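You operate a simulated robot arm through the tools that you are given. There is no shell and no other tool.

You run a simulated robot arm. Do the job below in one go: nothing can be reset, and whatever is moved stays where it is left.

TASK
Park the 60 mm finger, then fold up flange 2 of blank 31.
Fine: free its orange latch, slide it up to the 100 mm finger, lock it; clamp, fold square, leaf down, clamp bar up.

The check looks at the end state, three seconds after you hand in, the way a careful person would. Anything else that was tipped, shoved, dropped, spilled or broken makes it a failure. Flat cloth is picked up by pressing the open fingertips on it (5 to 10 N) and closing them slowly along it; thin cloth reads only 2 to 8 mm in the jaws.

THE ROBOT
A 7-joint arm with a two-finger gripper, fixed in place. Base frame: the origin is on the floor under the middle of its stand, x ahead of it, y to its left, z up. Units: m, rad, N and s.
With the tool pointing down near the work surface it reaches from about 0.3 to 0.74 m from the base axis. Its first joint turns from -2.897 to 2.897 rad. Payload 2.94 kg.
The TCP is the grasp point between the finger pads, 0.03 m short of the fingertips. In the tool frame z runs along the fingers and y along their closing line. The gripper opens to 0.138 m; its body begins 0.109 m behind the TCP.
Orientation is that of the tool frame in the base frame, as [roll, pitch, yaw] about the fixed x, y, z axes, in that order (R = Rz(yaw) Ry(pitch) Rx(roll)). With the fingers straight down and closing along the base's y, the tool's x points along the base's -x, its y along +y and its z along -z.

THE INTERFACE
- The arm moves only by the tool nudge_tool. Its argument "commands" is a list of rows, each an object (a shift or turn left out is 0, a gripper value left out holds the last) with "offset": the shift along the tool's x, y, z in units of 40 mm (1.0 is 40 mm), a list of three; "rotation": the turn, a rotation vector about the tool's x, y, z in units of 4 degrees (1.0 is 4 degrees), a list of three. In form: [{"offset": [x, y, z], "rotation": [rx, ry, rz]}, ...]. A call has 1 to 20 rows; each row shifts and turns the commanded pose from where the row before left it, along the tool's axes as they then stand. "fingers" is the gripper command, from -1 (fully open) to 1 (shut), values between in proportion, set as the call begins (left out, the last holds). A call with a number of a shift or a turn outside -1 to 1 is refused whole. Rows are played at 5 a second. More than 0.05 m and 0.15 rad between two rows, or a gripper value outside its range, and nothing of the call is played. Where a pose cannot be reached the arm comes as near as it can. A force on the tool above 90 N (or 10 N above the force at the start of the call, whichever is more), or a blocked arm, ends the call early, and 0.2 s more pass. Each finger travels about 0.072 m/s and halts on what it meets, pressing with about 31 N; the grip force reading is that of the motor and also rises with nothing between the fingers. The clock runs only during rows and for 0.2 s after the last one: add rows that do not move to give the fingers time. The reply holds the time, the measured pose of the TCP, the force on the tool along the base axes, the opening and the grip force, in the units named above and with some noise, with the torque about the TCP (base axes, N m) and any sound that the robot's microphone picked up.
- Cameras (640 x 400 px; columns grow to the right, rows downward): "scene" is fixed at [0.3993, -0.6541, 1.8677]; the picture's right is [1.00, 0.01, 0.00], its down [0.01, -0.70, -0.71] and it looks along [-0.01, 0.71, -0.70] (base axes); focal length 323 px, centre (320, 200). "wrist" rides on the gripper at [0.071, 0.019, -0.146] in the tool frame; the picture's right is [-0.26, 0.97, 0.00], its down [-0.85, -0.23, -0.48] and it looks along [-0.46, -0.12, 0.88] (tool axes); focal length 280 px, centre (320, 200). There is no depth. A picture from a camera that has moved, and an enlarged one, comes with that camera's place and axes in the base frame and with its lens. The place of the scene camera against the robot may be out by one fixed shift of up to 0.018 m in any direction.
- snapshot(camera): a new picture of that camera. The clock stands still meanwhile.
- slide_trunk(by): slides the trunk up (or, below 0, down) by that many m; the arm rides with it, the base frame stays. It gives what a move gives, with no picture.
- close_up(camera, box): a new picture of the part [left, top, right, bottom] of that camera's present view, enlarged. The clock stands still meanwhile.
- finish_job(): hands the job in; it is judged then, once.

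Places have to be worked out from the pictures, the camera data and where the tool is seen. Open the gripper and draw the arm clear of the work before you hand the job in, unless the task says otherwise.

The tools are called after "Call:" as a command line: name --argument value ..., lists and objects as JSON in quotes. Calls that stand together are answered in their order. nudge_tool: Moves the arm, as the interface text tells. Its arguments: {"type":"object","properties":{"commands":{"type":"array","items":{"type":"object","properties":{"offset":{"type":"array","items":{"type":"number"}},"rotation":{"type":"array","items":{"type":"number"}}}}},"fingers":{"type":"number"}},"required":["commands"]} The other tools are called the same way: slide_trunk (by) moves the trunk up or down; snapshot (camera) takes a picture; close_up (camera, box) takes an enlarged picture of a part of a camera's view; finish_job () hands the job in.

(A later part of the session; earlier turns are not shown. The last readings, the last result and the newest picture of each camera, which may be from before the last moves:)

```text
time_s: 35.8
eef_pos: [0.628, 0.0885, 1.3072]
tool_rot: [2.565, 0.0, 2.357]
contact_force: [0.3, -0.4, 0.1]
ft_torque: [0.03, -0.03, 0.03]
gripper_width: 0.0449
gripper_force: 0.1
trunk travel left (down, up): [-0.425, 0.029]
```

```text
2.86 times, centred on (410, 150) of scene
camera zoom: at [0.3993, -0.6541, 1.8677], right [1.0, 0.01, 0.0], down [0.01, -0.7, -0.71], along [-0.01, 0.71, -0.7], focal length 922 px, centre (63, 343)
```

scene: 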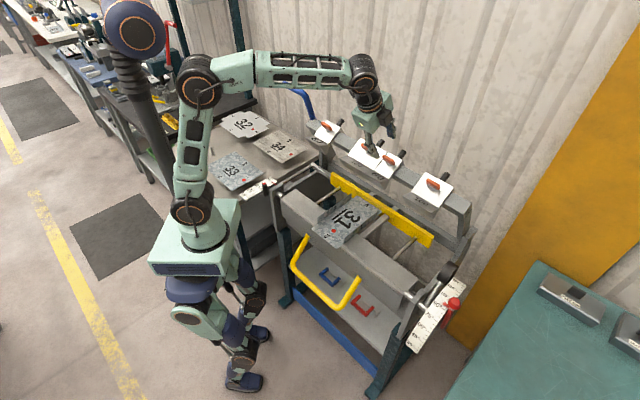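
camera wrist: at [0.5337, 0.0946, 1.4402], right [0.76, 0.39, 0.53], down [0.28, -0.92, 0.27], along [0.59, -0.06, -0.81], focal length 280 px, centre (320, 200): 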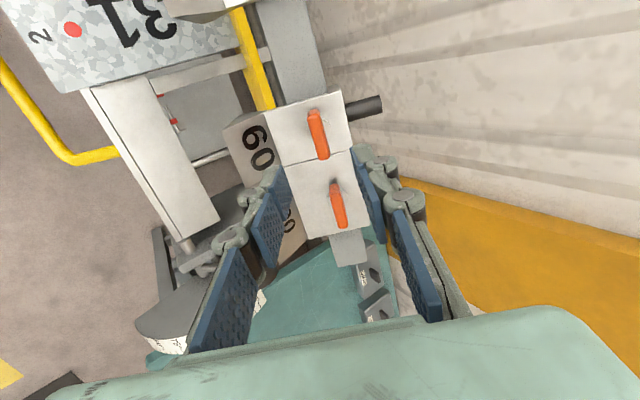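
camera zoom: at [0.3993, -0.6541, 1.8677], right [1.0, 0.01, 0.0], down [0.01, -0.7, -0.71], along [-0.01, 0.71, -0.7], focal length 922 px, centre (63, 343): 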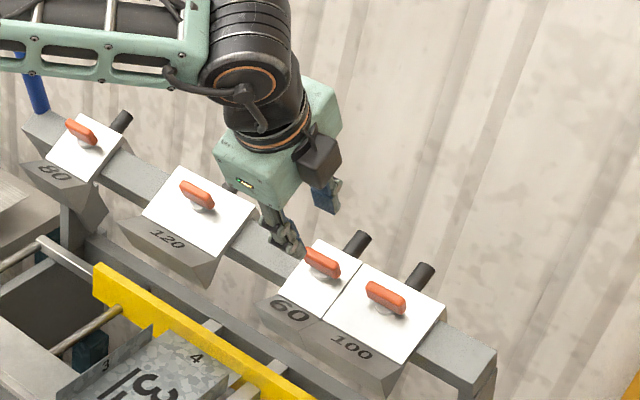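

The 60 finger is parked against the 100 finger, with its latch aligned like the others. Next the clamp: I look at how the bar's end arms are pivoted and where the blue lever is.

Call:
close_up --camera "scene" --box '[400, 180, 500, 300]'

Call:
close_up --camera "scene" --box '[255, 70, 355, 220]'

Call:
close_up --camera "scene" --box '[270, 200, 420, 340]'

```text
3.33 times, centred on (450, 240) of scene
camera zoom: at [0.3993, -0.6541, 1.8677], right [1.0, 0.01, 0.0], down [0.01, -0.7, -0.71], along [-0.01, 0.71, -0.7], focal length 1076 px, centre (-113, 67)
```

zoom: 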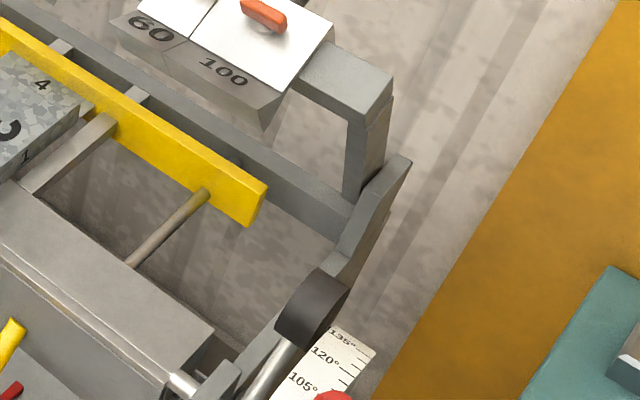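

```text
2.67 times, centred on (305, 145) of scene
camera zoom: at [0.3993, -0.6541, 1.8677], right [1.0, 0.01, 0.0], down [0.01, -0.7, -0.71], along [-0.01, 0.71, -0.7], focal length 861 px, centre (360, 347)
```

zoom: 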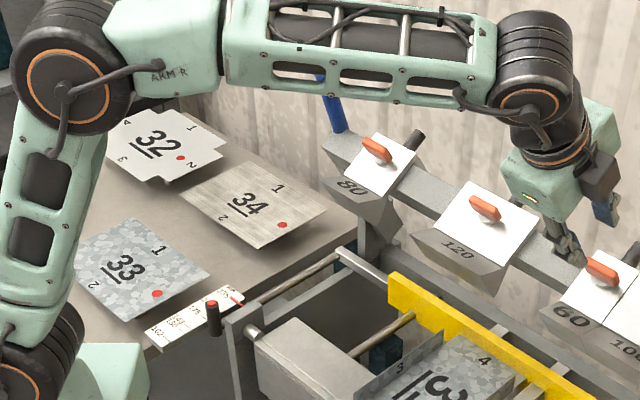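

```text
2.86 times, centred on (345, 270) of scene
camera zoom: at [0.3993, -0.6541, 1.8677], right [1.0, 0.01, 0.0], down [0.01, -0.7, -0.71], along [-0.01, 0.71, -0.7], focal length 922 px, centre (249, 0)
```

zoom: 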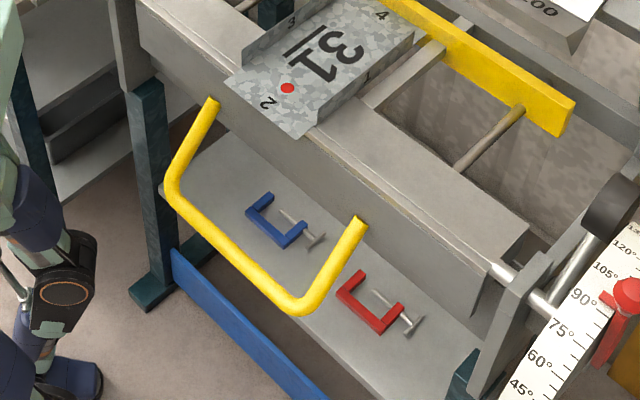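

The bar is carried on end arms that swing, with the blue lever at its left end. I back off and travel left along the bar to look at the lever.

Call:
nudge_tool --commands '[{"offset": [0, 0, -0.75]}, {"offset": [0, 0, -0.75]}, {"offset": [0.5, 0, 0]}, {"offset": [0.9, 0, 0]}, {"offset": [0.9, 0, 0]}, {"offset": [0.9, 0, 0]}, {"offset": [0.9, 0, 0]}, {"offset": [0.9, 0, 0]}, {"offset": [0.9, 0, 0]}, {"offset": [0.9, 0, 0]}, {"offset": [0.9, 0, 0]}, {"offset": [0.5, 0, 0]}, {}]' --fingers -0.2

Call:
snapshot --camera "wrist"

Call:
snapshot --camera "scene"

```text
time_s: 38.8
eef_pos: [0.3884, 0.2916, 1.3338]
tool_rot: [2.619, -0.041, 2.339]
contact_force: [-0.4, 0.3, 0.1]
ft_torque: [0.0, -0.01, 0.02]
gripper_width: 0.083
gripper_force: 0.1
trunk travel left (down, up): [-0.425, 0.029]
stopped in row 13: the arm was blocked; the commanded pose is now the measured one
```

```text
taken
camera wrist: at [0.3022, 0.3015, 1.4724], right [0.8, 0.38, 0.47], down [0.28, -0.92, 0.26], along [0.53, -0.07, -0.84], focal length 280 px, centre (320, 200)
```

wrist: 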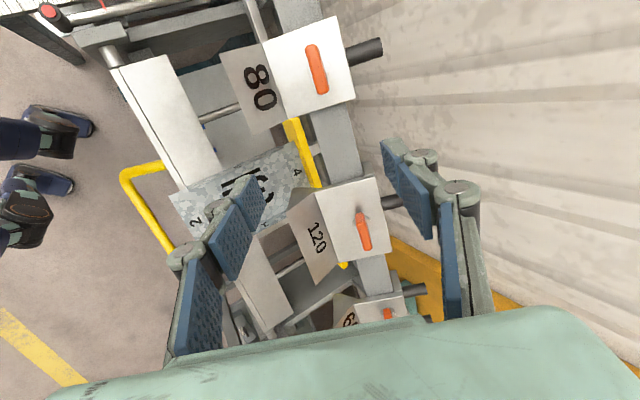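

```text
taken
```

scene: 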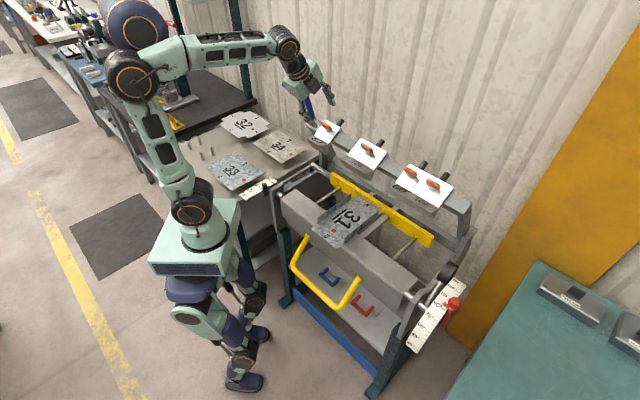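

The last row reports the arm as blocked, with no force on the tool, so some link may be touching something or at a joint limit. I look at the arm's elbow region before moving on.

Call:
close_up --camera "scene" --box '[80, 0, 360, 240]'

Call:
close_up --camera "scene" --box '[260, 30, 360, 150]'

```text
1.67 times, centred on (220, 120) of scene
camera zoom: at [0.3993, -0.6541, 1.8677], right [1.0, 0.01, 0.0], down [0.01, -0.7, -0.71], along [-0.01, 0.71, -0.7], focal length 538 px, centre (487, 333)
```

zoom: 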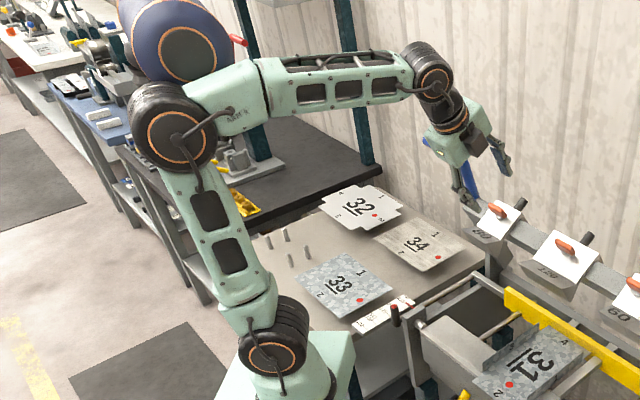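

```text
3.33 times, centred on (310, 90) of scene
camera zoom: at [0.3993, -0.6541, 1.8677], right [1.0, 0.01, 0.0], down [0.01, -0.7, -0.71], along [-0.01, 0.71, -0.7], focal length 1076 px, centre (353, 567)
```

zoom: 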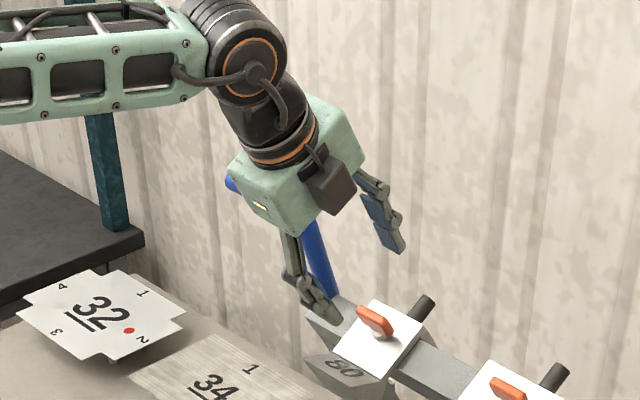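

The gripper looks clear of the lever and the 80 finger. I test with a small retreat up and toward the robot to see whether the arm follows.

Call:
nudge_tool --commands '[{"offset": [0, 0, -0.3]}, {"offset": [0, 0, -0.3]}, {}, {}]'

```text
time_s: 39.8
eef_pos: [0.3843, 0.2808, 1.3459]
tool_rot: [2.634, -0.053, 2.329]
contact_force: [-0.6, 0.0, 0.2]
ft_torque: [-0.02, 0.01, -0.02]
gripper_width: 0.0828
gripper_force: 0.1
trunk travel left (down, up): [-0.425, 0.029]
```

The arm follows but its wrist seems at a limit with this tilt so far left. I reduce the tilt by 24° and check that the pose tracks again.

Call:
nudge_tool --commands '[{"rotation": [1, 0, 0]}, {"rotation": [1, 0, 0]}, {"rotation": [1, 0, 0]}, {"rotation": [1, 0, 0]}, {"rotation": [1, 0, 0]}, {"rotation": [1, 0, 0]}, {}]'

Call:
snapshot --camera "scene"

```text
time_s: 41.4
eef_pos: [0.3788, 0.2834, 1.3547]
tool_rot: [3.035, -0.037, 2.338]
contact_force: [0.2, 0.3, 0.3]
ft_torque: [-0.01, 0.01, -0.04]
gripper_width: 0.0828
gripper_force: 0.1
trunk travel left (down, up): [-0.425, 0.029]
```

```text
taken
```

scene: 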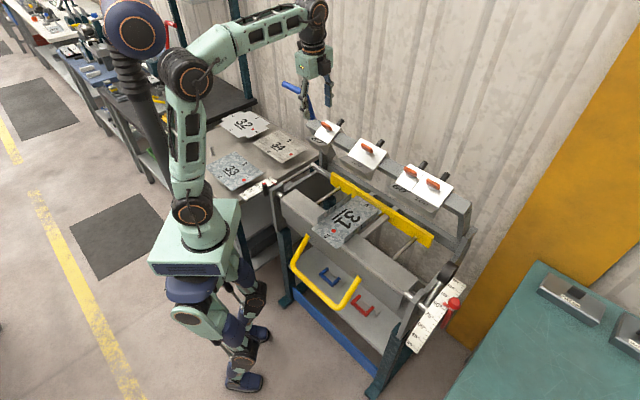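

The arm tracks again with the tool nearly upright. I check the dark column with the round blue head behind the elbow, to learn whether it is near the arm and undisturbed.

Call:
close_up --camera "scene" --box '[60, 0, 260, 160]'

Call:
snapshot --camera "wrist"

```text
2.50 times, centred on (160, 80) of scene
camera zoom: at [0.3993, -0.6541, 1.8677], right [1.0, 0.01, 0.0], down [0.01, -0.7, -0.71], along [-0.01, 0.71, -0.7], focal length 807 px, centre (720, 500)
```

zoom: 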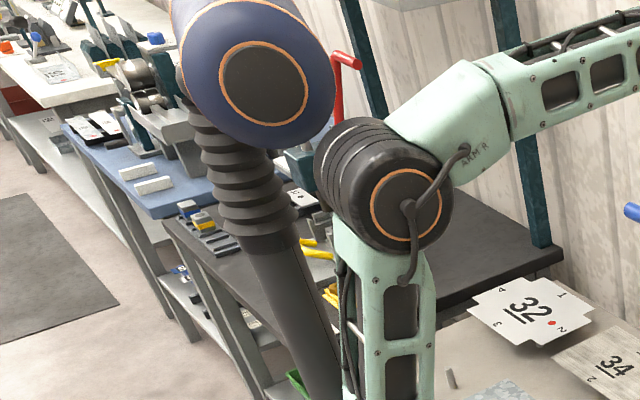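

```text
taken
camera wrist: at [0.3357, 0.334, 1.505], right [0.87, 0.48, 0.09], down [0.4, -0.82, 0.42], along [0.27, -0.33, -0.9], focal length 280 px, centre (320, 200)
```

wrist: 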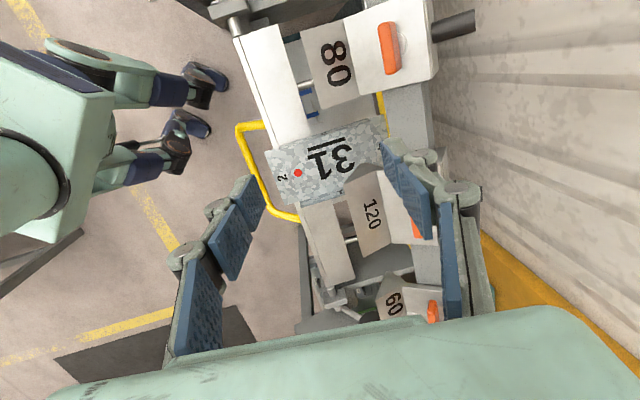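

That column with the round head is the robot's own head and neck, so the elbow only met the robot itself; the surroundings are untouched. I square up the tool with a 15° tilt and move left toward the blue lever, staying in front of it and above it.

Call:
nudge_tool --commands '[{"rotation": [-0.75, -0.18, -0.09]}, {"rotation": [-0.75, -0.18, -0.09]}, {"rotation": [-0.75, -0.18, -0.09]}, {"offset": [0.7, 0.08, -0.15]}, {"offset": [0.7, 0.08, -0.15]}, {"offset": [0.7, 0.08, -0.15]}, {"offset": [0.7, 0.08, -0.15]}, {"offset": [0.7, 0.08, 0]}, {"offset": [0.7, 0.08, 0]}, {"offset": [0.7, 0.08, 0]}, {}]'

Call:
snapshot --camera "wrist"

Call:
close_up --camera "scene" --box '[100, 0, 360, 160]'

```text
time_s: 43.8
eef_pos: [0.2512, 0.4339, 1.3869]
tool_rot: [2.877, 0.002, 2.35]
contact_force: [-0.1, -0.4, 0.2]
ft_torque: [0.0, -0.01, 0.0]
gripper_width: 0.0829
gripper_force: 0.1
trunk travel left (down, up): [-0.425, 0.029]
```

```text
taken
camera wrist: at [0.187, 0.4708, 1.5304], right [0.85, 0.47, 0.25], down [0.35, -0.85, 0.4], along [0.4, -0.25, -0.88], focal length 280 px, centre (320, 200)
```

wrist: 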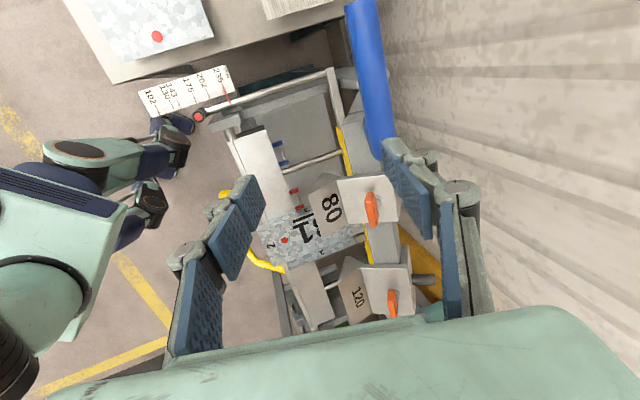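

```text
2.46 times, centred on (230, 80) of scene
camera zoom: at [0.3993, -0.6541, 1.8677], right [1.0, 0.01, 0.0], down [0.01, -0.7, -0.71], along [-0.01, 0.71, -0.7], focal length 795 px, centre (542, 495)
```

zoom: 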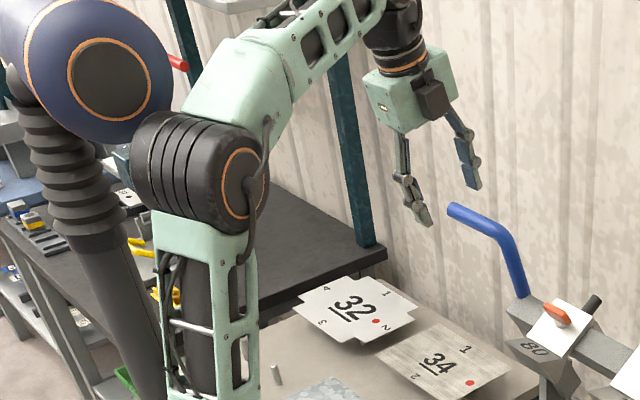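

The lever's grip is a blue tube parallel to the bar at about d = 0.559 (distance along the (1,1) direction), z = 1.30, from a = -0.10 to -0.22 along the bar, about 25 mm thick. I move to hover right above its middle.

Call:
nudge_tool --commands '[{"offset": [0.3, 0.4, 0.15]}, {"offset": [0.3, 0.4, 0.15]}, {"offset": [0.3, 0.44, 0.4]}, {}]'

Call:
snapshot --camera "wrist"

Call:
close_up --camera "scene" --box '[240, 20, 360, 150]'

```text
time_s: 44.8
eef_pos: [0.264, 0.498, 1.369]
tool_rot: [2.875, 0.004, 2.35]
contact_force: [0.8, 0.1, 0.0]
ft_torque: [0.02, 0.0, 0.0]
gripper_width: 0.083
gripper_force: 0.0
trunk travel left (down, up): [-0.425, 0.029]
```

```text
taken
camera wrist: at [0.2005, 0.5359, 1.5153], right [0.85, 0.47, 0.25], down [0.35, -0.85, 0.4], along [0.4, -0.25, -0.88], focal length 280 px, centre (320, 200)
```

wrist: 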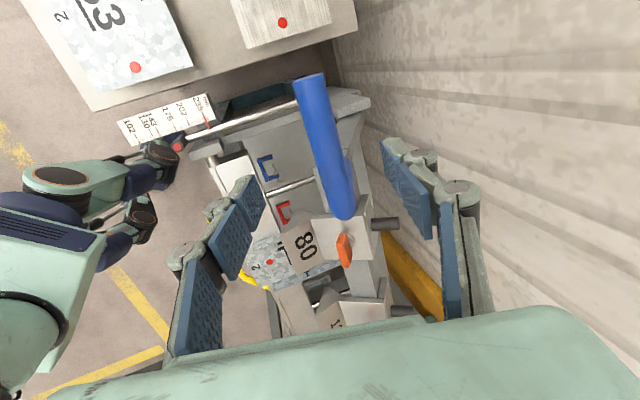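

```text
3.08 times, centred on (300, 85) of scene
camera zoom: at [0.3993, -0.6541, 1.8677], right [1.0, 0.01, 0.0], down [0.01, -0.7, -0.71], along [-0.01, 0.71, -0.7], focal length 994 px, centre (382, 554)
```

zoom: 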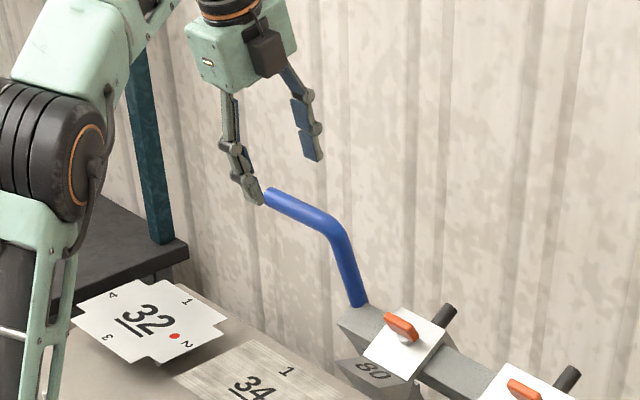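

Centred to within a few millimetres. I shift 5 mm back and go down 70 mm along the tool axis so that the tube comes between the fingers.

Call:
nudge_tool --commands '[{"offset": [0, 0.14, 0]}, {"offset": [0, 0, 0.45]}, {"offset": [0, 0, 0.45]}, {"offset": [0, 0, 0.45]}, {"offset": [0, 0, 0.4]}, {}]'

Call:
snapshot --camera "wrist"

Call:
close_up --camera "scene" --box '[240, 20, 360, 150]'

```text
time_s: 46.2
eef_pos: [0.2818, 0.5149, 1.3033]
tool_rot: [2.876, 0.001, 2.352]
contact_force: [0.4, -0.2, 0.7]
ft_torque: [0.0, 0.01, 0.05]
gripper_width: 0.0828
gripper_force: 0.0
trunk travel left (down, up): [-0.425, 0.029]
```

```text
taken
camera wrist: at [0.2178, 0.5525, 1.4489], right [0.85, 0.47, 0.25], down [0.35, -0.85, 0.4], along [0.4, -0.25, -0.88], focal length 280 px, centre (320, 200)
```

wrist: 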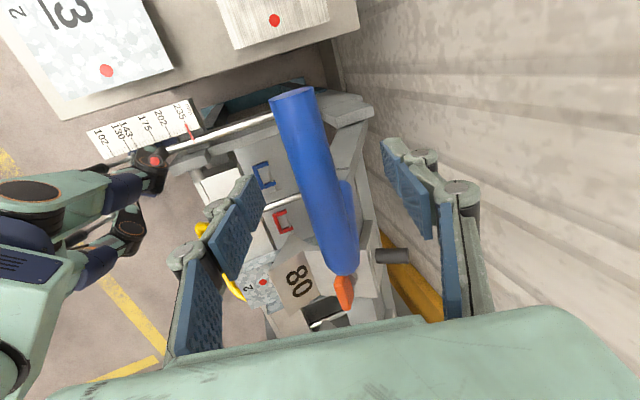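

```text
3.08 times, centred on (300, 85) of scene
camera zoom: at [0.3993, -0.6541, 1.8677], right [1.0, 0.01, 0.0], down [0.01, -0.7, -0.71], along [-0.01, 0.71, -0.7], focal length 994 px, centre (382, 554)
```

zoom: 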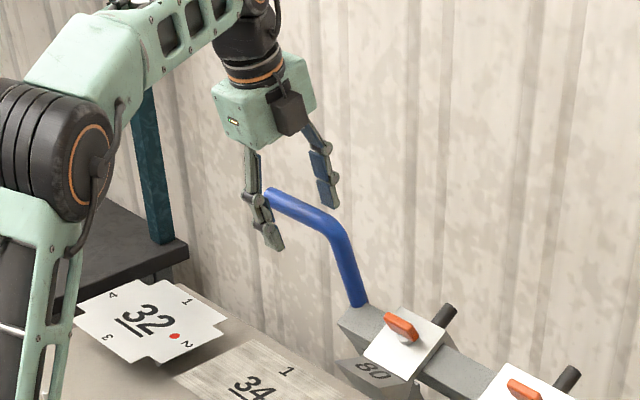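

The tube is centred and about 26 mm beyond the TCP. I go down 22 mm more and close the fingers on it.

Call:
nudge_tool --commands '[{"offset": [0, 0, 0.3]}, {"offset": [0, 0, 0.25]}, {}]'

Call:
nudge_tool --commands '[{}, {}, {}, {}, {}]' --fingers 1.0

Call:
snapshot --camera "wrist"

```text
time_s: 47.0
eef_pos: [0.2868, 0.5185, 1.2822]
tool_rot: [2.875, 0.002, 2.351]
contact_force: [-0.6, -0.1, -1.0]
ft_torque: [0.02, 0.01, 0.03]
gripper_width: 0.0827
gripper_force: 0.2
trunk travel left (down, up): [-0.425, 0.029]
```

```text
time_s: 48.2
eef_pos: [0.2869, 0.5174, 1.2808]
tool_rot: [2.877, 0.002, 2.352]
contact_force: [-3.9, -4.6, -4.7]
ft_torque: [0.02, -0.1, 0.27]
gripper_width: 0.0215
gripper_force: 41.1
trunk travel left (down, up): [-0.425, 0.029]
```

```text
taken
camera wrist: at [0.2228, 0.556, 1.4275], right [0.85, 0.47, 0.25], down [0.35, -0.85, 0.4], along [0.4, -0.25, -0.88], focal length 280 px, centre (320, 200)
```

wrist: 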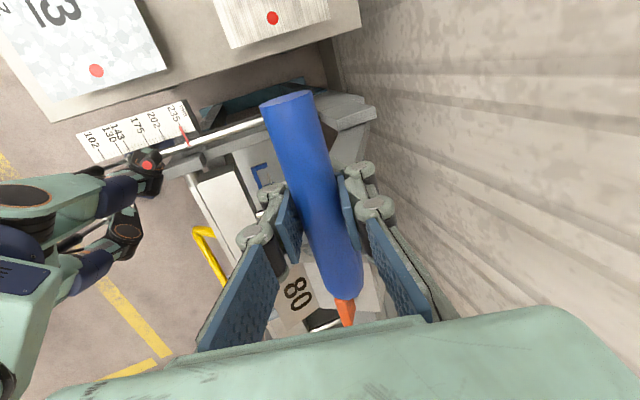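

The lever is gripped. I pull it gently forward (tool -y) by 20 mm to feel how it moves.

Call:
nudge_tool --commands '[{"offset": [0, -0.1, 0]}, {"offset": [0, -0.15, 0]}, {"offset": [0, -0.15, 0]}, {"offset": [0, -0.1, 0]}, {}]'

Call:
close_up --camera "scene" --box '[240, 40, 480, 240]'

```text
time_s: 49.4
eef_pos: [0.2758, 0.5067, 1.2755]
tool_rot: [2.881, 0.004, 2.349]
contact_force: [6.0, 4.4, -10.8]
ft_torque: [0.28, 0.25, 0.36]
gripper_width: 0.0215
gripper_force: 41.6
trunk travel left (down, up): [-0.425, 0.029]
```

```text
2.00 times, centred on (360, 140) of scene
camera zoom: at [0.3993, -0.6541, 1.8677], right [1.0, 0.01, 0.0], down [0.01, -0.7, -0.71], along [-0.01, 0.71, -0.7], focal length 646 px, centre (240, 320)
```

zoom: 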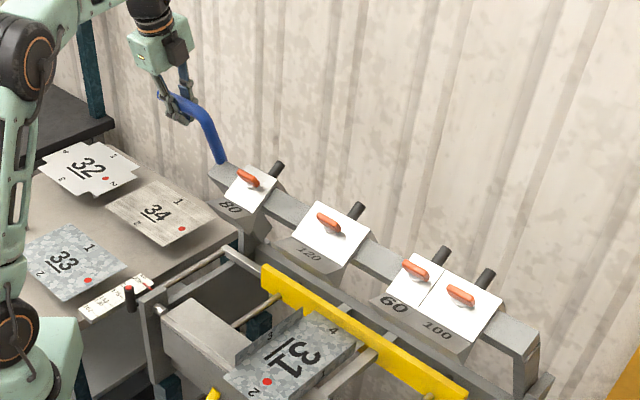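

The whole bar swings forward with the lever, about a rear pivot near d = 0.665, z = 0.957. I continue along that arc in small steps, easing the tool tilt as I go.

Call:
nudge_tool --commands '[{"offset": [0, -0.298, 0.06], "rotation": [0.36, 0, 0]}, {"offset": [0, -0.298, 0.065], "rotation": [0.36, 0, 0]}, {"offset": [0, -0.298, 0.07], "rotation": [0.36, 0, 0]}, {"offset": [0, -0.298, 0.075], "rotation": [0.36, 0, 0]}, {"offset": [0, -0.298, 0.08], "rotation": [0.36, 0, 0]}, {}]'

Call:
close_up --camera "scene" --box '[240, 40, 480, 240]'

```text
time_s: 50.8
eef_pos: [0.2368, 0.4665, 1.2507]
tool_rot: [3.006, 0.0, 2.351]
contact_force: [8.2, 3.5, -10.9]
ft_torque: [-0.24, -0.22, 0.46]
gripper_width: 0.0219
gripper_force: 41.8
trunk travel left (down, up): [-0.425, 0.029]
```

```text
2.00 times, centred on (360, 140) of scene
camera zoom: at [0.3993, -0.6541, 1.8677], right [1.0, 0.01, 0.0], down [0.01, -0.7, -0.71], along [-0.01, 0.71, -0.7], focal length 646 px, centre (240, 320)
```

zoom: 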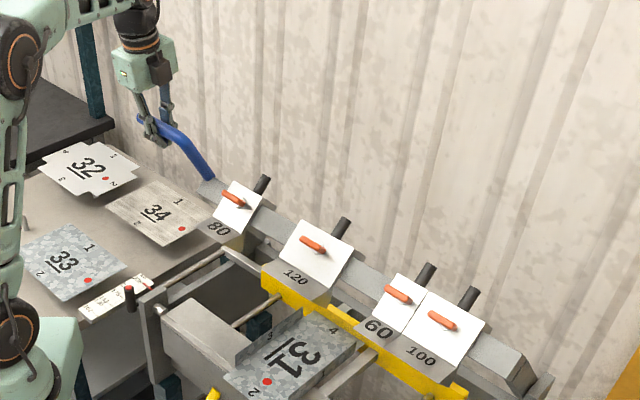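

The bar swings well; forces are about 8 N resisting and 11 N downward. I carry on the next 10° of the arc, slightly steeper.

Call:
nudge_tool --commands '[{"offset": [0, -0.26, 0.14], "rotation": [0.39, 0, 0]}, {"offset": [0, -0.255, 0.15], "rotation": [0.39, 0, 0]}, {"offset": [0, -0.25, 0.16], "rotation": [0.39, 0, 0]}, {"offset": [0, -0.245, 0.17], "rotation": [0.39, 0, 0]}, {"offset": [0, -0.24, 0.185], "rotation": [0.39, 0, 0]}, {}]'

Call:
close_up --camera "scene" --box '[240, 40, 480, 240]'

```text
time_s: 52.2
eef_pos: [0.2041, 0.4336, 1.2129]
tool_rot: [3.14, 0.002, 2.351]
contact_force: [9.3, 8.2, -12.6]
ft_torque: [-0.14, 0.04, 0.54]
gripper_width: 0.022
gripper_force: 41.7
trunk travel left (down, up): [-0.425, 0.029]
```

```text
2.00 times, centred on (360, 140) of scene
camera zoom: at [0.3993, -0.6541, 1.8677], right [1.0, 0.01, 0.0], down [0.01, -0.7, -0.71], along [-0.01, 0.71, -0.7], focal length 646 px, centre (240, 320)
```

zoom: 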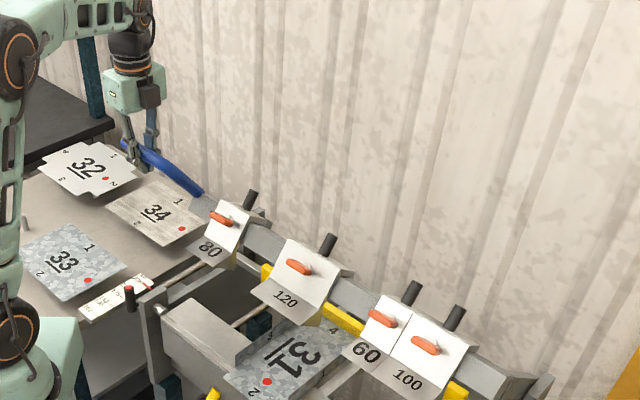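

Rotation so far about 23°; the nose should land on the fold line after about 65°. The readings show a slight outward pull, so I continue the next 10° with a small inward correction.

Call:
nudge_tool --commands '[{"offset": [0, -0.2, 0.21], "rotation": [0.4, 0, 0]}, {"offset": [0, -0.19, 0.22], "rotation": [0.4, 0, 0]}, {"offset": [0, -0.183, 0.226], "rotation": [0.4, 0, 0]}, {"offset": [0, -0.175, 0.235], "rotation": [0.4, 0, 0]}, {"offset": [0, -0.168, 0.241], "rotation": [0.4, 0, 0]}, {}]'

Call:
snapshot --camera "scene"

```text
time_s: 53.6
eef_pos: [0.1727, 0.4063, 1.1716]
tool_rot: [-3.003, 0.002, 2.35]
contact_force: [5.3, 2.0, -1.8]
ft_torque: [-0.17, -0.18, 0.45]
gripper_width: 0.0217
gripper_force: 41.2
trunk travel left (down, up): [-0.425, 0.029]
```

```text
taken
```

scene: 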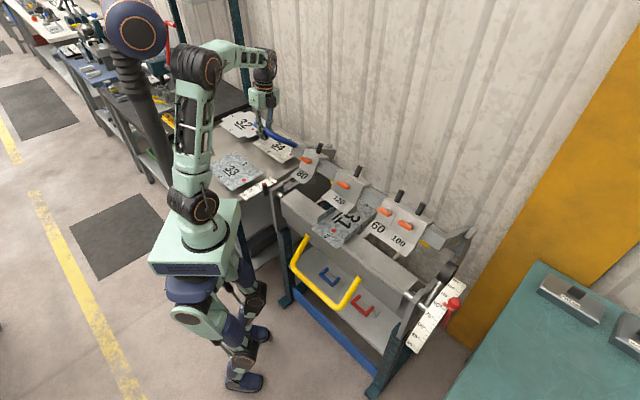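

Forces are small now and the bar has turned about 33°. I continue the next 10°, tilting the hand back over the lever to keep the elbow away from the robot's head.

Call:
nudge_tool --commands '[{"offset": [0, -0.145, 0.255], "rotation": [0.35, 0, 0]}, {"offset": [0, -0.13, 0.262], "rotation": [0.35, 0, 0]}, {"offset": [0, -0.117, 0.267], "rotation": [0.35, 0, 0]}, {"offset": [0, -0.103, 0.272], "rotation": [0.35, 0, 0]}, {"offset": [0, -0.09, 0.279], "rotation": [0.35, 0, 0]}, {}]'

Call:
close_up --camera "scene" --box '[240, 80, 480, 280]'

```text
time_s: 55.0
eef_pos: [0.1517, 0.3822, 1.1229]
tool_rot: [-2.88, 0.003, 2.351]
contact_force: [5.2, -0.8, -1.2]
ft_torque: [0.11, 0.09, 0.4]
gripper_width: 0.0215
gripper_force: 41.7
trunk travel left (down, up): [-0.425, 0.029]
```

```text
2.00 times, centred on (360, 180) of scene
camera zoom: at [0.3993, -0.6541, 1.8677], right [1.0, 0.01, 0.0], down [0.01, -0.7, -0.71], along [-0.01, 0.71, -0.7], focal length 646 px, centre (240, 240)
```

zoom: 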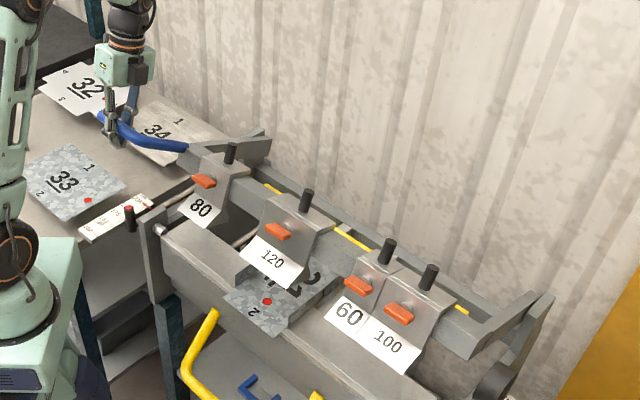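

The bar has turned about 43°. Before going on I check that the 120 finger drops between the standing flanges 3 and 1 of the blank.

Call:
close_up --camera "scene" --box '[310, 170, 410, 250]'

Call:
close_up --camera "wrist" --box '[160, 100, 480, 330]'

```text
5.00 times, centred on (360, 210) of scene
camera zoom: at [0.3993, -0.6541, 1.8677], right [1.0, 0.01, 0.0], down [0.01, -0.7, -0.71], along [-0.01, 0.71, -0.7], focal length 1614 px, centre (120, 150)
```

zoom: 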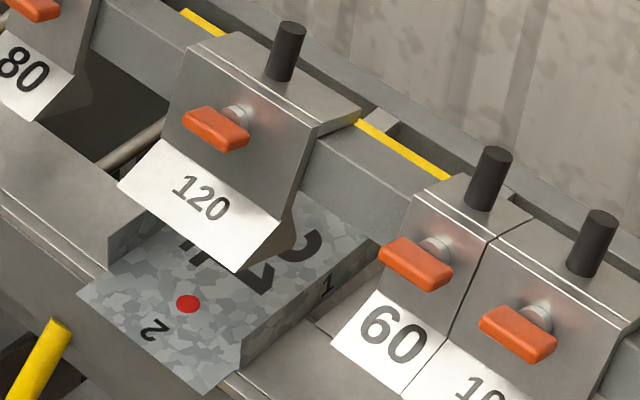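

```text
1.74 times, centred on (320, 215) of wrist
camera zoom: at [0.1399, 0.4735, 1.2588], right [0.85, 0.47, -0.25], down [0.52, -0.67, 0.52], along [0.08, -0.57, -0.82], focal length 488 px, centre (320, 174)
```

zoom: 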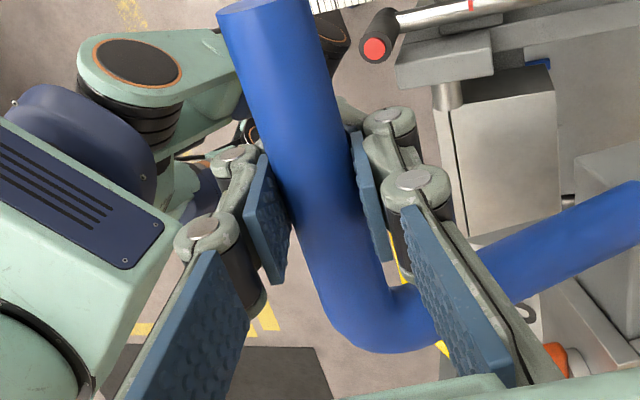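

The 120 finger lies centrally between flanges 3 and 1 with about 10 mm to spare on each side. I continue the next 10° of the arc.

Call:
nudge_tool --commands '[{"offset": [0, -0.07, 0.285], "rotation": [0.15, 0, 0]}, {"offset": [0, -0.056, 0.287], "rotation": [0.15, 0, 0]}, {"offset": [0, -0.043, 0.288], "rotation": [0.15, 0, 0]}, {"offset": [0, -0.03, 0.289], "rotation": [0.15, 0, 0]}, {"offset": [0, -0.016, 0.291], "rotation": [0.15, 0, 0]}, {}]'

Call:
close_up --camera "scene" --box '[300, 150, 430, 260]'

```text
time_s: 56.4
eef_pos: [0.134, 0.3651, 1.0697]
tool_rot: [-2.83, 0.001, 2.353]
contact_force: [-7.4, -0.9, 2.1]
ft_torque: [0.14, -0.01, 0.35]
gripper_width: 0.0219
gripper_force: 41.2
trunk travel left (down, up): [-0.425, 0.029]
```

```text
3.64 times, centred on (365, 205) of scene
camera zoom: at [0.3993, -0.6541, 1.8677], right [1.0, 0.01, 0.0], down [0.01, -0.7, -0.71], along [-0.01, 0.71, -0.7], focal length 1174 px, centre (156, 182)
```

zoom: 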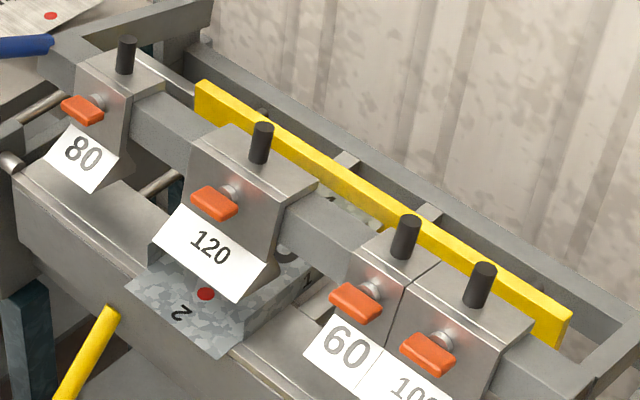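

Good. I continue another 8°, slowly, since the nose should be nearing the sheet.

Call:
nudge_tool --commands '[{"offset": [0, -0.02, 0.2]}, {"offset": [0, -0.01, 0.22]}, {"offset": [0, 0, 0.24]}, {"offset": [0, 0.015, 0.24]}, {"offset": [0, 0.02, 0.24]}, {}]'

Call:
close_up --camera "scene" --box '[300, 150, 430, 260]'

```text
time_s: 57.8
eef_pos: [0.1234, 0.3549, 1.0269]
tool_rot: [-2.831, 0.005, 2.352]
contact_force: [-2.1, -1.4, -5.1]
ft_torque: [-0.05, -0.08, 0.41]
gripper_width: 0.0214
gripper_force: 41.4
trunk travel left (down, up): [-0.425, 0.029]
```

```text
3.64 times, centred on (365, 205) of scene
camera zoom: at [0.3993, -0.6541, 1.8677], right [1.0, 0.01, 0.0], down [0.01, -0.7, -0.71], along [-0.01, 0.71, -0.7], focal length 1174 px, centre (156, 182)
```

zoom: 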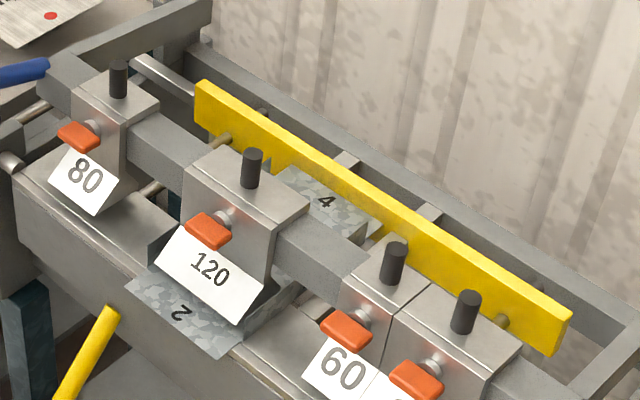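

Nearly down. I go on in small steps, watching the force for the clamp closing.

Call:
nudge_tool --commands '[{"offset": [0, 0.01, 0.1]}, {"offset": [0, 0.015, 0.1]}, {"offset": [0, 0.015, 0.1]}, {}]'

Call:
close_up --camera "scene" --box '[300, 150, 430, 260]'

```text
time_s: 58.8
eef_pos: [0.1219, 0.3534, 1.0153]
tool_rot: [-2.829, 0.002, 2.352]
contact_force: [-1.0, -5.2, -2.9]
ft_torque: [-0.01, -0.19, 0.36]
gripper_width: 0.0217
gripper_force: 41.1
trunk travel left (down, up): [-0.425, 0.029]
```

```text
3.64 times, centred on (365, 205) of scene
camera zoom: at [0.3993, -0.6541, 1.8677], right [1.0, 0.01, 0.0], down [0.01, -0.7, -0.71], along [-0.01, 0.71, -0.7], focal length 1174 px, centre (156, 182)
```

zoom: 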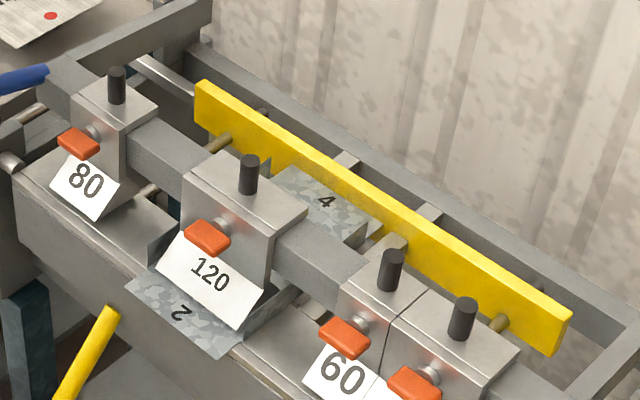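

Call:
nudge_tool --commands '[{"offset": [0, 0.015, 0.1]}, {"offset": [0, 0.015, 0.1]}, {"offset": [0, 0.015, 0.1]}, {}]'

Call:
close_up --camera "scene" --box '[300, 150, 430, 260]'

```text
time_s: 59.8
eef_pos: [0.1192, 0.3517, 1.0045]
tool_rot: [-2.831, 0.001, 2.351]
contact_force: [-4.9, -4.3, 25.7]
ft_torque: [0.3, -0.1, 0.3]
gripper_width: 0.0215
gripper_force: 41.7
trunk travel left (down, up): [-0.425, 0.029]
```

```text
3.64 times, centred on (365, 205) of scene
camera zoom: at [0.3993, -0.6541, 1.8677], right [1.0, 0.01, 0.0], down [0.01, -0.7, -0.71], along [-0.01, 0.71, -0.7], focal length 1174 px, centre (156, 182)
```

zoom: 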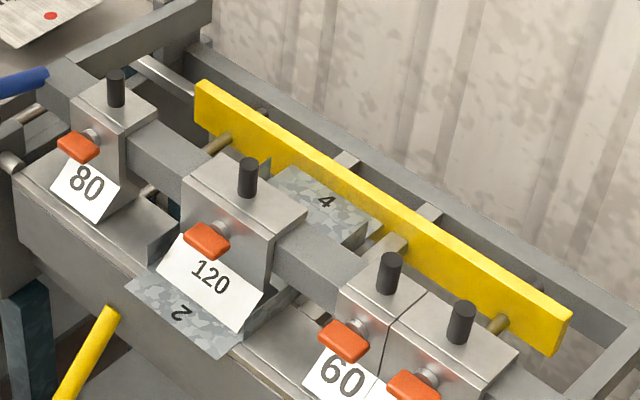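

The force rises to 26 N: the nose is seating on the sheet. I press a little further, listening for the clamp to catch.

Call:
nudge_tool --commands '[{"offset": [0, 0.005, 0.06]}, {"offset": [0, 0.005, 0.06]}, {}]'

```text
time_s: 60.6
eef_pos: [0.1183, 0.3513, 0.999]
tool_rot: [-2.831, 0.003, 2.352]
contact_force: [-10.7, -3.0, 26.7]
ft_torque: [0.35, -0.27, 0.34]
gripper_width: 0.0208
gripper_force: 41.4
trunk travel left (down, up): [-0.425, 0.029]
```

The lever still yields at a steady 27 N. I continue another few millimetres.

Call:
nudge_tool --commands '[{"offset": [0, 0.01, 0.07]}, {"offset": [0, 0.01, 0.07]}, {"offset": [0, 0.01, 0.07]}, {}]'

Call:
close_up --camera "scene" --box '[300, 150, 430, 260]'

Call:
close_up --camera "scene" --box '[220, 80, 340, 200]'

```text
time_s: 61.6
eef_pos: [0.1169, 0.3481, 0.9909]
tool_rot: [-2.833, 0.003, 2.349]
contact_force: [-12.6, -10.9, 27.7]
ft_torque: [0.57, -0.64, 0.37]
gripper_width: 0.0204
gripper_force: 41.0
trunk travel left (down, up): [-0.425, 0.029]
```

```text
3.64 times, centred on (365, 205) of scene
camera zoom: at [0.3993, -0.6541, 1.8677], right [1.0, 0.01, 0.0], down [0.01, -0.7, -0.71], along [-0.01, 0.71, -0.7], focal length 1174 px, centre (156, 182)
```

zoom: 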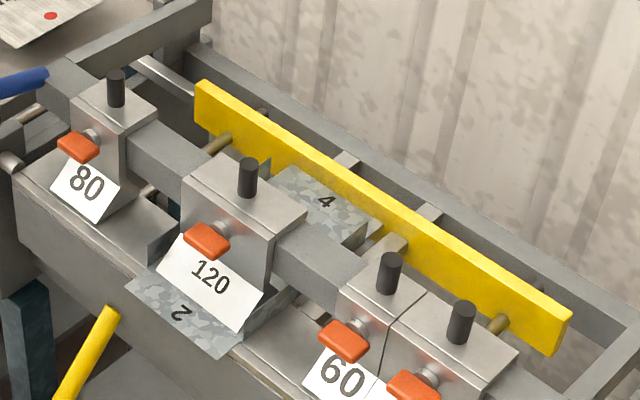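

```text
3.33 times, centred on (280, 140) of scene
camera zoom: at [0.3993, -0.6541, 1.8677], right [1.0, 0.01, 0.0], down [0.01, -0.7, -0.71], along [-0.01, 0.71, -0.7], focal length 1076 px, centre (453, 400)
```

zoom: 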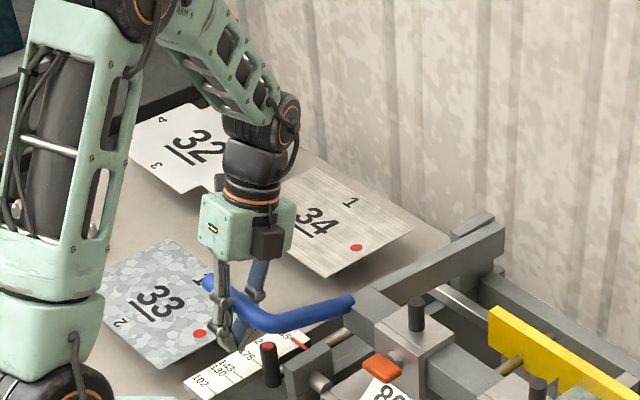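

The bar no longer moves and the jaws are just slipping on the tube, so the bar is fully down. The gauge handle is close below the fingertips, so I look before releasing.

Call:
snapshot --camera "wrist"

Call:
close_up --camera "scene" --box '[250, 150, 310, 200]'

```text
taken
camera wrist: at [0.1111, 0.4437, 1.1237], right [0.84, 0.46, -0.29], down [0.54, -0.65, 0.53], along [0.05, -0.6, -0.8], focal length 280 px, centre (320, 200)
```

wrist: 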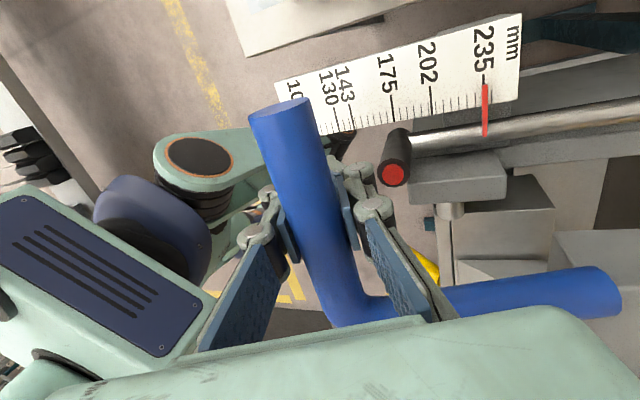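

```text
8.00 times, centred on (280, 175) of scene
camera zoom: at [0.3993, -0.6541, 1.8677], right [1.0, 0.01, 0.0], down [0.01, -0.7, -0.71], along [-0.01, 0.71, -0.7], focal length 2583 px, centre (640, 400)
```

zoom: 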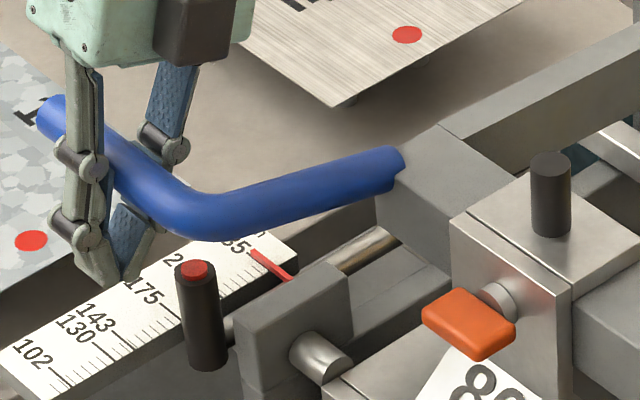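

The gauge handle is only about 15 mm behind the rear finger, so I must open just a little. I first relieve the downward press, then open to 34 mm and lift straight off along the tool axis.

Call:
nudge_tool --commands '[{"offset": [0, 0, -0.12]}, {"offset": [0, 0, -0.12]}, {}]'

Call:
nudge_tool --commands '[{}, {}, {}]' --fingers 0.5

Call:
snapshot --camera "wrist"

Call:
close_up --camera "scene" --box '[220, 80, 440, 260]'

```text
time_s: 62.4
eef_pos: [0.1185, 0.3492, 0.9991]
tool_rot: [-2.825, 0.005, 2.353]
contact_force: [-17.0, -19.6, -0.2]
ft_torque: [0.29, -1.02, 0.52]
gripper_width: 0.0205
gripper_force: 41.7
trunk travel left (down, up): [-0.425, 0.029]
```

```text
time_s: 63.2
eef_pos: [0.1209, 0.3528, 0.9998]
tool_rot: [-2.832, 0.002, 2.352]
contact_force: [0.3, -0.5, -0.8]
ft_torque: [0.03, -0.01, -0.02]
gripper_width: 0.0345
gripper_force: 0.1
trunk travel left (down, up): [-0.425, 0.029]
```

```text
taken
camera wrist: at [0.115, 0.449, 1.1315], right [0.84, 0.46, -0.29], down [0.54, -0.66, 0.53], along [0.05, -0.6, -0.8], focal length 280 px, centre (320, 200)
```

wrist: 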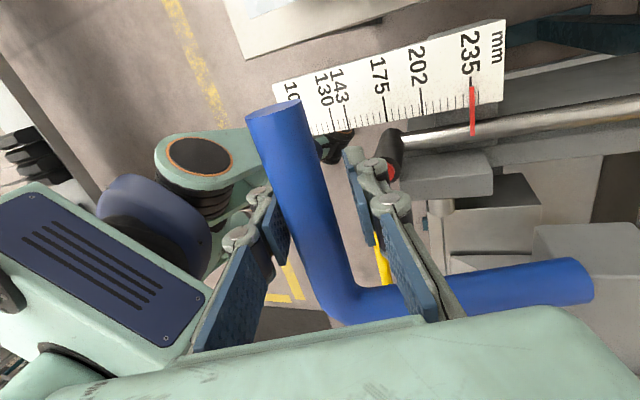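

```text
2.22 times, centred on (330, 170) of scene
camera zoom: at [0.3993, -0.6541, 1.8677], right [1.0, 0.01, 0.0], down [0.01, -0.7, -0.71], along [-0.01, 0.71, -0.7], focal length 718 px, centre (298, 267)
```

zoom: 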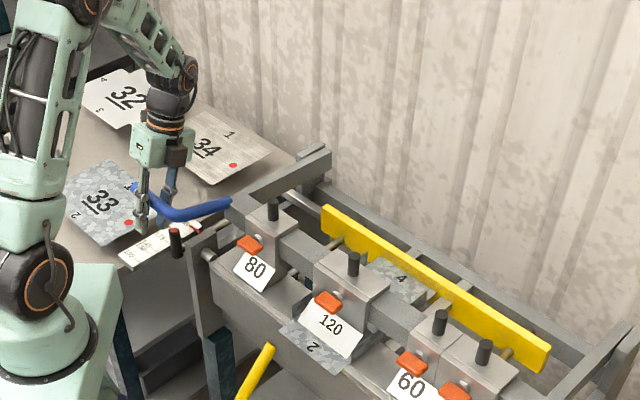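

The bar stays down on its own. The rear finger is close to the gauge handle, so I lift straight up first, then back off along the tool axis.

Call:
nudge_tool --commands '[{"offset": [0, -0.077, -0.238]}, {"offset": [0, -0.077, -0.238]}, {"offset": [0, 0, -0.4]}, {"offset": [0, 0, -0.5]}, {"offset": [0, 0, -0.5]}, {}]'

Call:
snapshot --camera "wrist"

Call:
snapshot --camera "scene"

```text
time_s: 64.6
eef_pos: [0.1329, 0.3662, 1.0725]
tool_rot: [-2.83, 0.003, 2.352]
contact_force: [0.3, -0.1, -0.3]
ft_torque: [0.02, 0.01, -0.01]
gripper_width: 0.0346
gripper_force: 0.1
trunk travel left (down, up): [-0.425, 0.029]
```

```text
taken
camera wrist: at [0.1272, 0.4616, 1.2057], right [0.84, 0.46, -0.3], down [0.54, -0.65, 0.53], along [0.05, -0.6, -0.8], focal length 280 px, centre (320, 200)
```

wrist: 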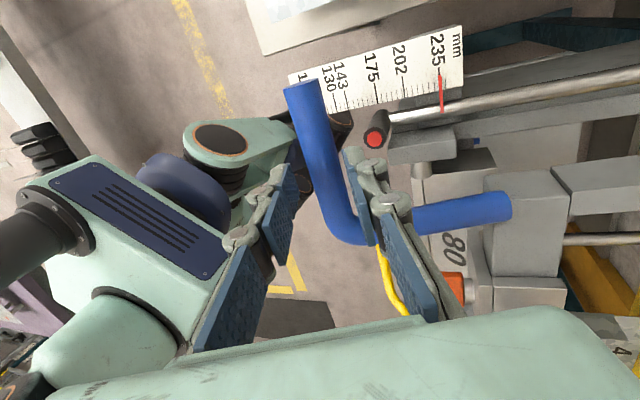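

```text
taken
```

scene: 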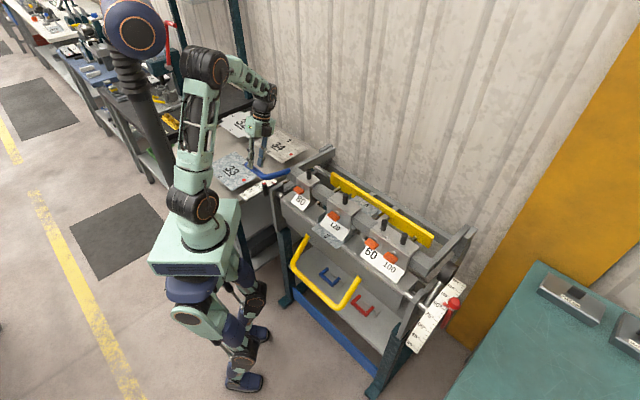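

The lever is free of the hand and the bar stays down. I check how the noses sit on the sheet.

Call:
close_up --camera "scene" --box '[310, 190, 410, 270]'

Call:
close_up --camera "scene" --box '[270, 210, 390, 320]'

```text
5.00 times, centred on (360, 230) of scene
camera zoom: at [0.3993, -0.6541, 1.8677], right [1.0, 0.01, 0.0], down [0.01, -0.7, -0.71], along [-0.01, 0.71, -0.7], focal length 1614 px, centre (120, 50)
```

zoom: 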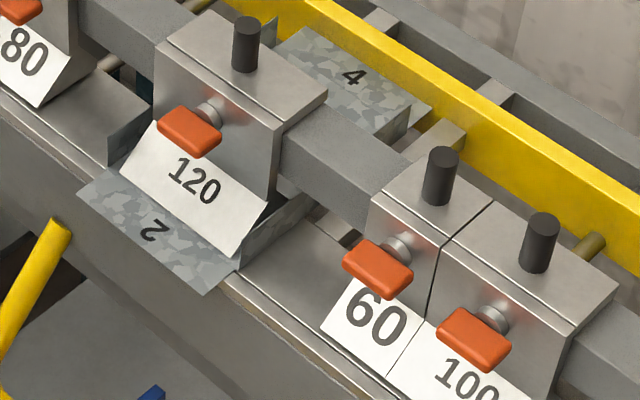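

```text
3.64 times, centred on (330, 265) of scene
camera zoom: at [0.3993, -0.6541, 1.8677], right [1.0, 0.01, 0.0], down [0.01, -0.7, -0.71], along [-0.01, 0.71, -0.7], focal length 1174 px, centre (284, -36)
```

zoom: 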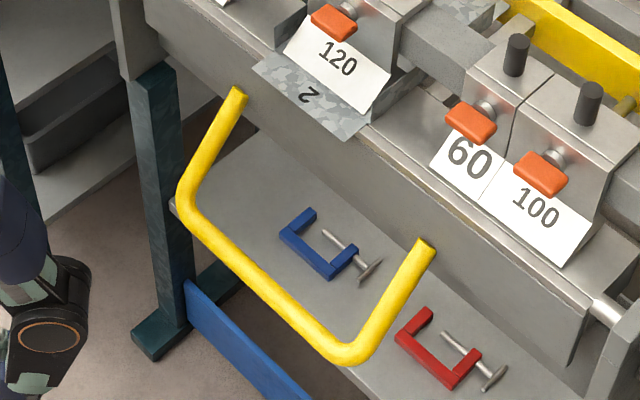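

The 120 finger sits on the fold line with flange 2 projecting over the leaf. Next is the leaf: its yellow handle bar lies at about d = 0.287, z = 0.70, from a = 0.08 to 0.37. I lift the hand, straighten it, and travel right above the clamp bar.

Call:
nudge_tool --commands '[{"offset": [0, 0.2, -0.8], "rotation": [-0.75, 0, 0]}, {"offset": [0, 0.25, -0.8], "rotation": [-0.75, 0, 0]}, {"offset": [0, 0.3, -0.8], "rotation": [-0.75, 0, 0]}, {"offset": [0, 0.35, -0.75], "rotation": [-0.75, 0, 0]}, {"offset": [0, 0.4, -0.7], "rotation": [-0.75, 0, 0]}, {"offset": [0, 0.4, -0.7], "rotation": [-0.75, 0, 0]}, {}]'

```text
time_s: 66.2
eef_pos: [0.2091, 0.4404, 1.2396]
tool_rot: [3.138, 0.002, 2.352]
contact_force: [0.1, -0.7, 0.6]
ft_torque: [-0.01, -0.01, 0.02]
gripper_width: 0.0345
gripper_force: 0.1
trunk travel left (down, up): [-0.425, 0.029]
```

Now I travel right along the bar at z = 1.24, clear above the black pegs (tops about 1.06).

Call:
nudge_tool --commands '[{"offset": [-0.6, 0, 0]}, {"offset": [-0.95, 0, 0]}, {"offset": [-0.95, 0, 0]}, {"offset": [-0.95, 0, 0]}, {"offset": [-0.95, 0, 0]}, {"offset": [-0.95, 0, 0]}, {"offset": [-0.95, 0, 0]}, {"offset": [-0.95, 0, 0]}, {"offset": [-0.95, 0, 0]}, {"offset": [-0.95, 0, 0]}, {"offset": [-0.95, 0, 0]}, {"offset": [-0.95, 0, 0]}, {"offset": [-0.95, 0, 0]}, {}]'

Call:
snapshot --camera "scene"

Call:
snapshot --camera "wrist"

```text
time_s: 69.2
eef_pos: [0.5466, 0.1003, 1.2395]
tool_rot: [3.139, 0.002, 2.351]
contact_force: [0.9, 0.5, -0.9]
ft_torque: [0.03, -0.04, -0.05]
gripper_width: 0.0345
gripper_force: 0.0
trunk travel left (down, up): [-0.425, 0.029]
```

```text
taken
```

scene: 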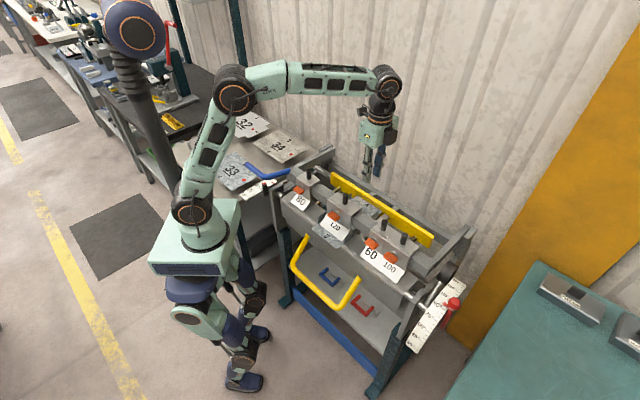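

```text
taken
camera wrist: at [0.5093, 0.1652, 1.3858], right [0.87, 0.49, 0.0], down [0.43, -0.77, 0.48], along [0.24, -0.41, -0.88], focal length 280 px, centre (320, 200)
```

wrist: 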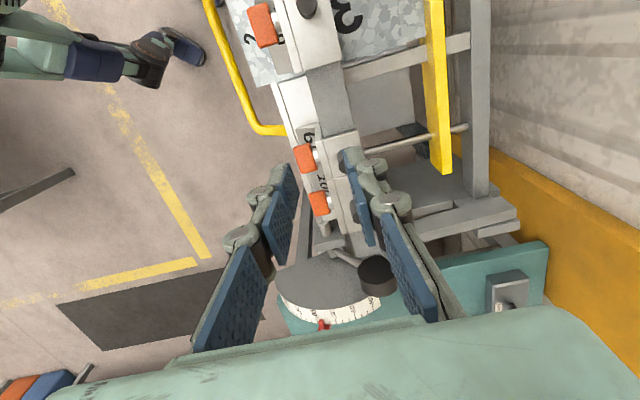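

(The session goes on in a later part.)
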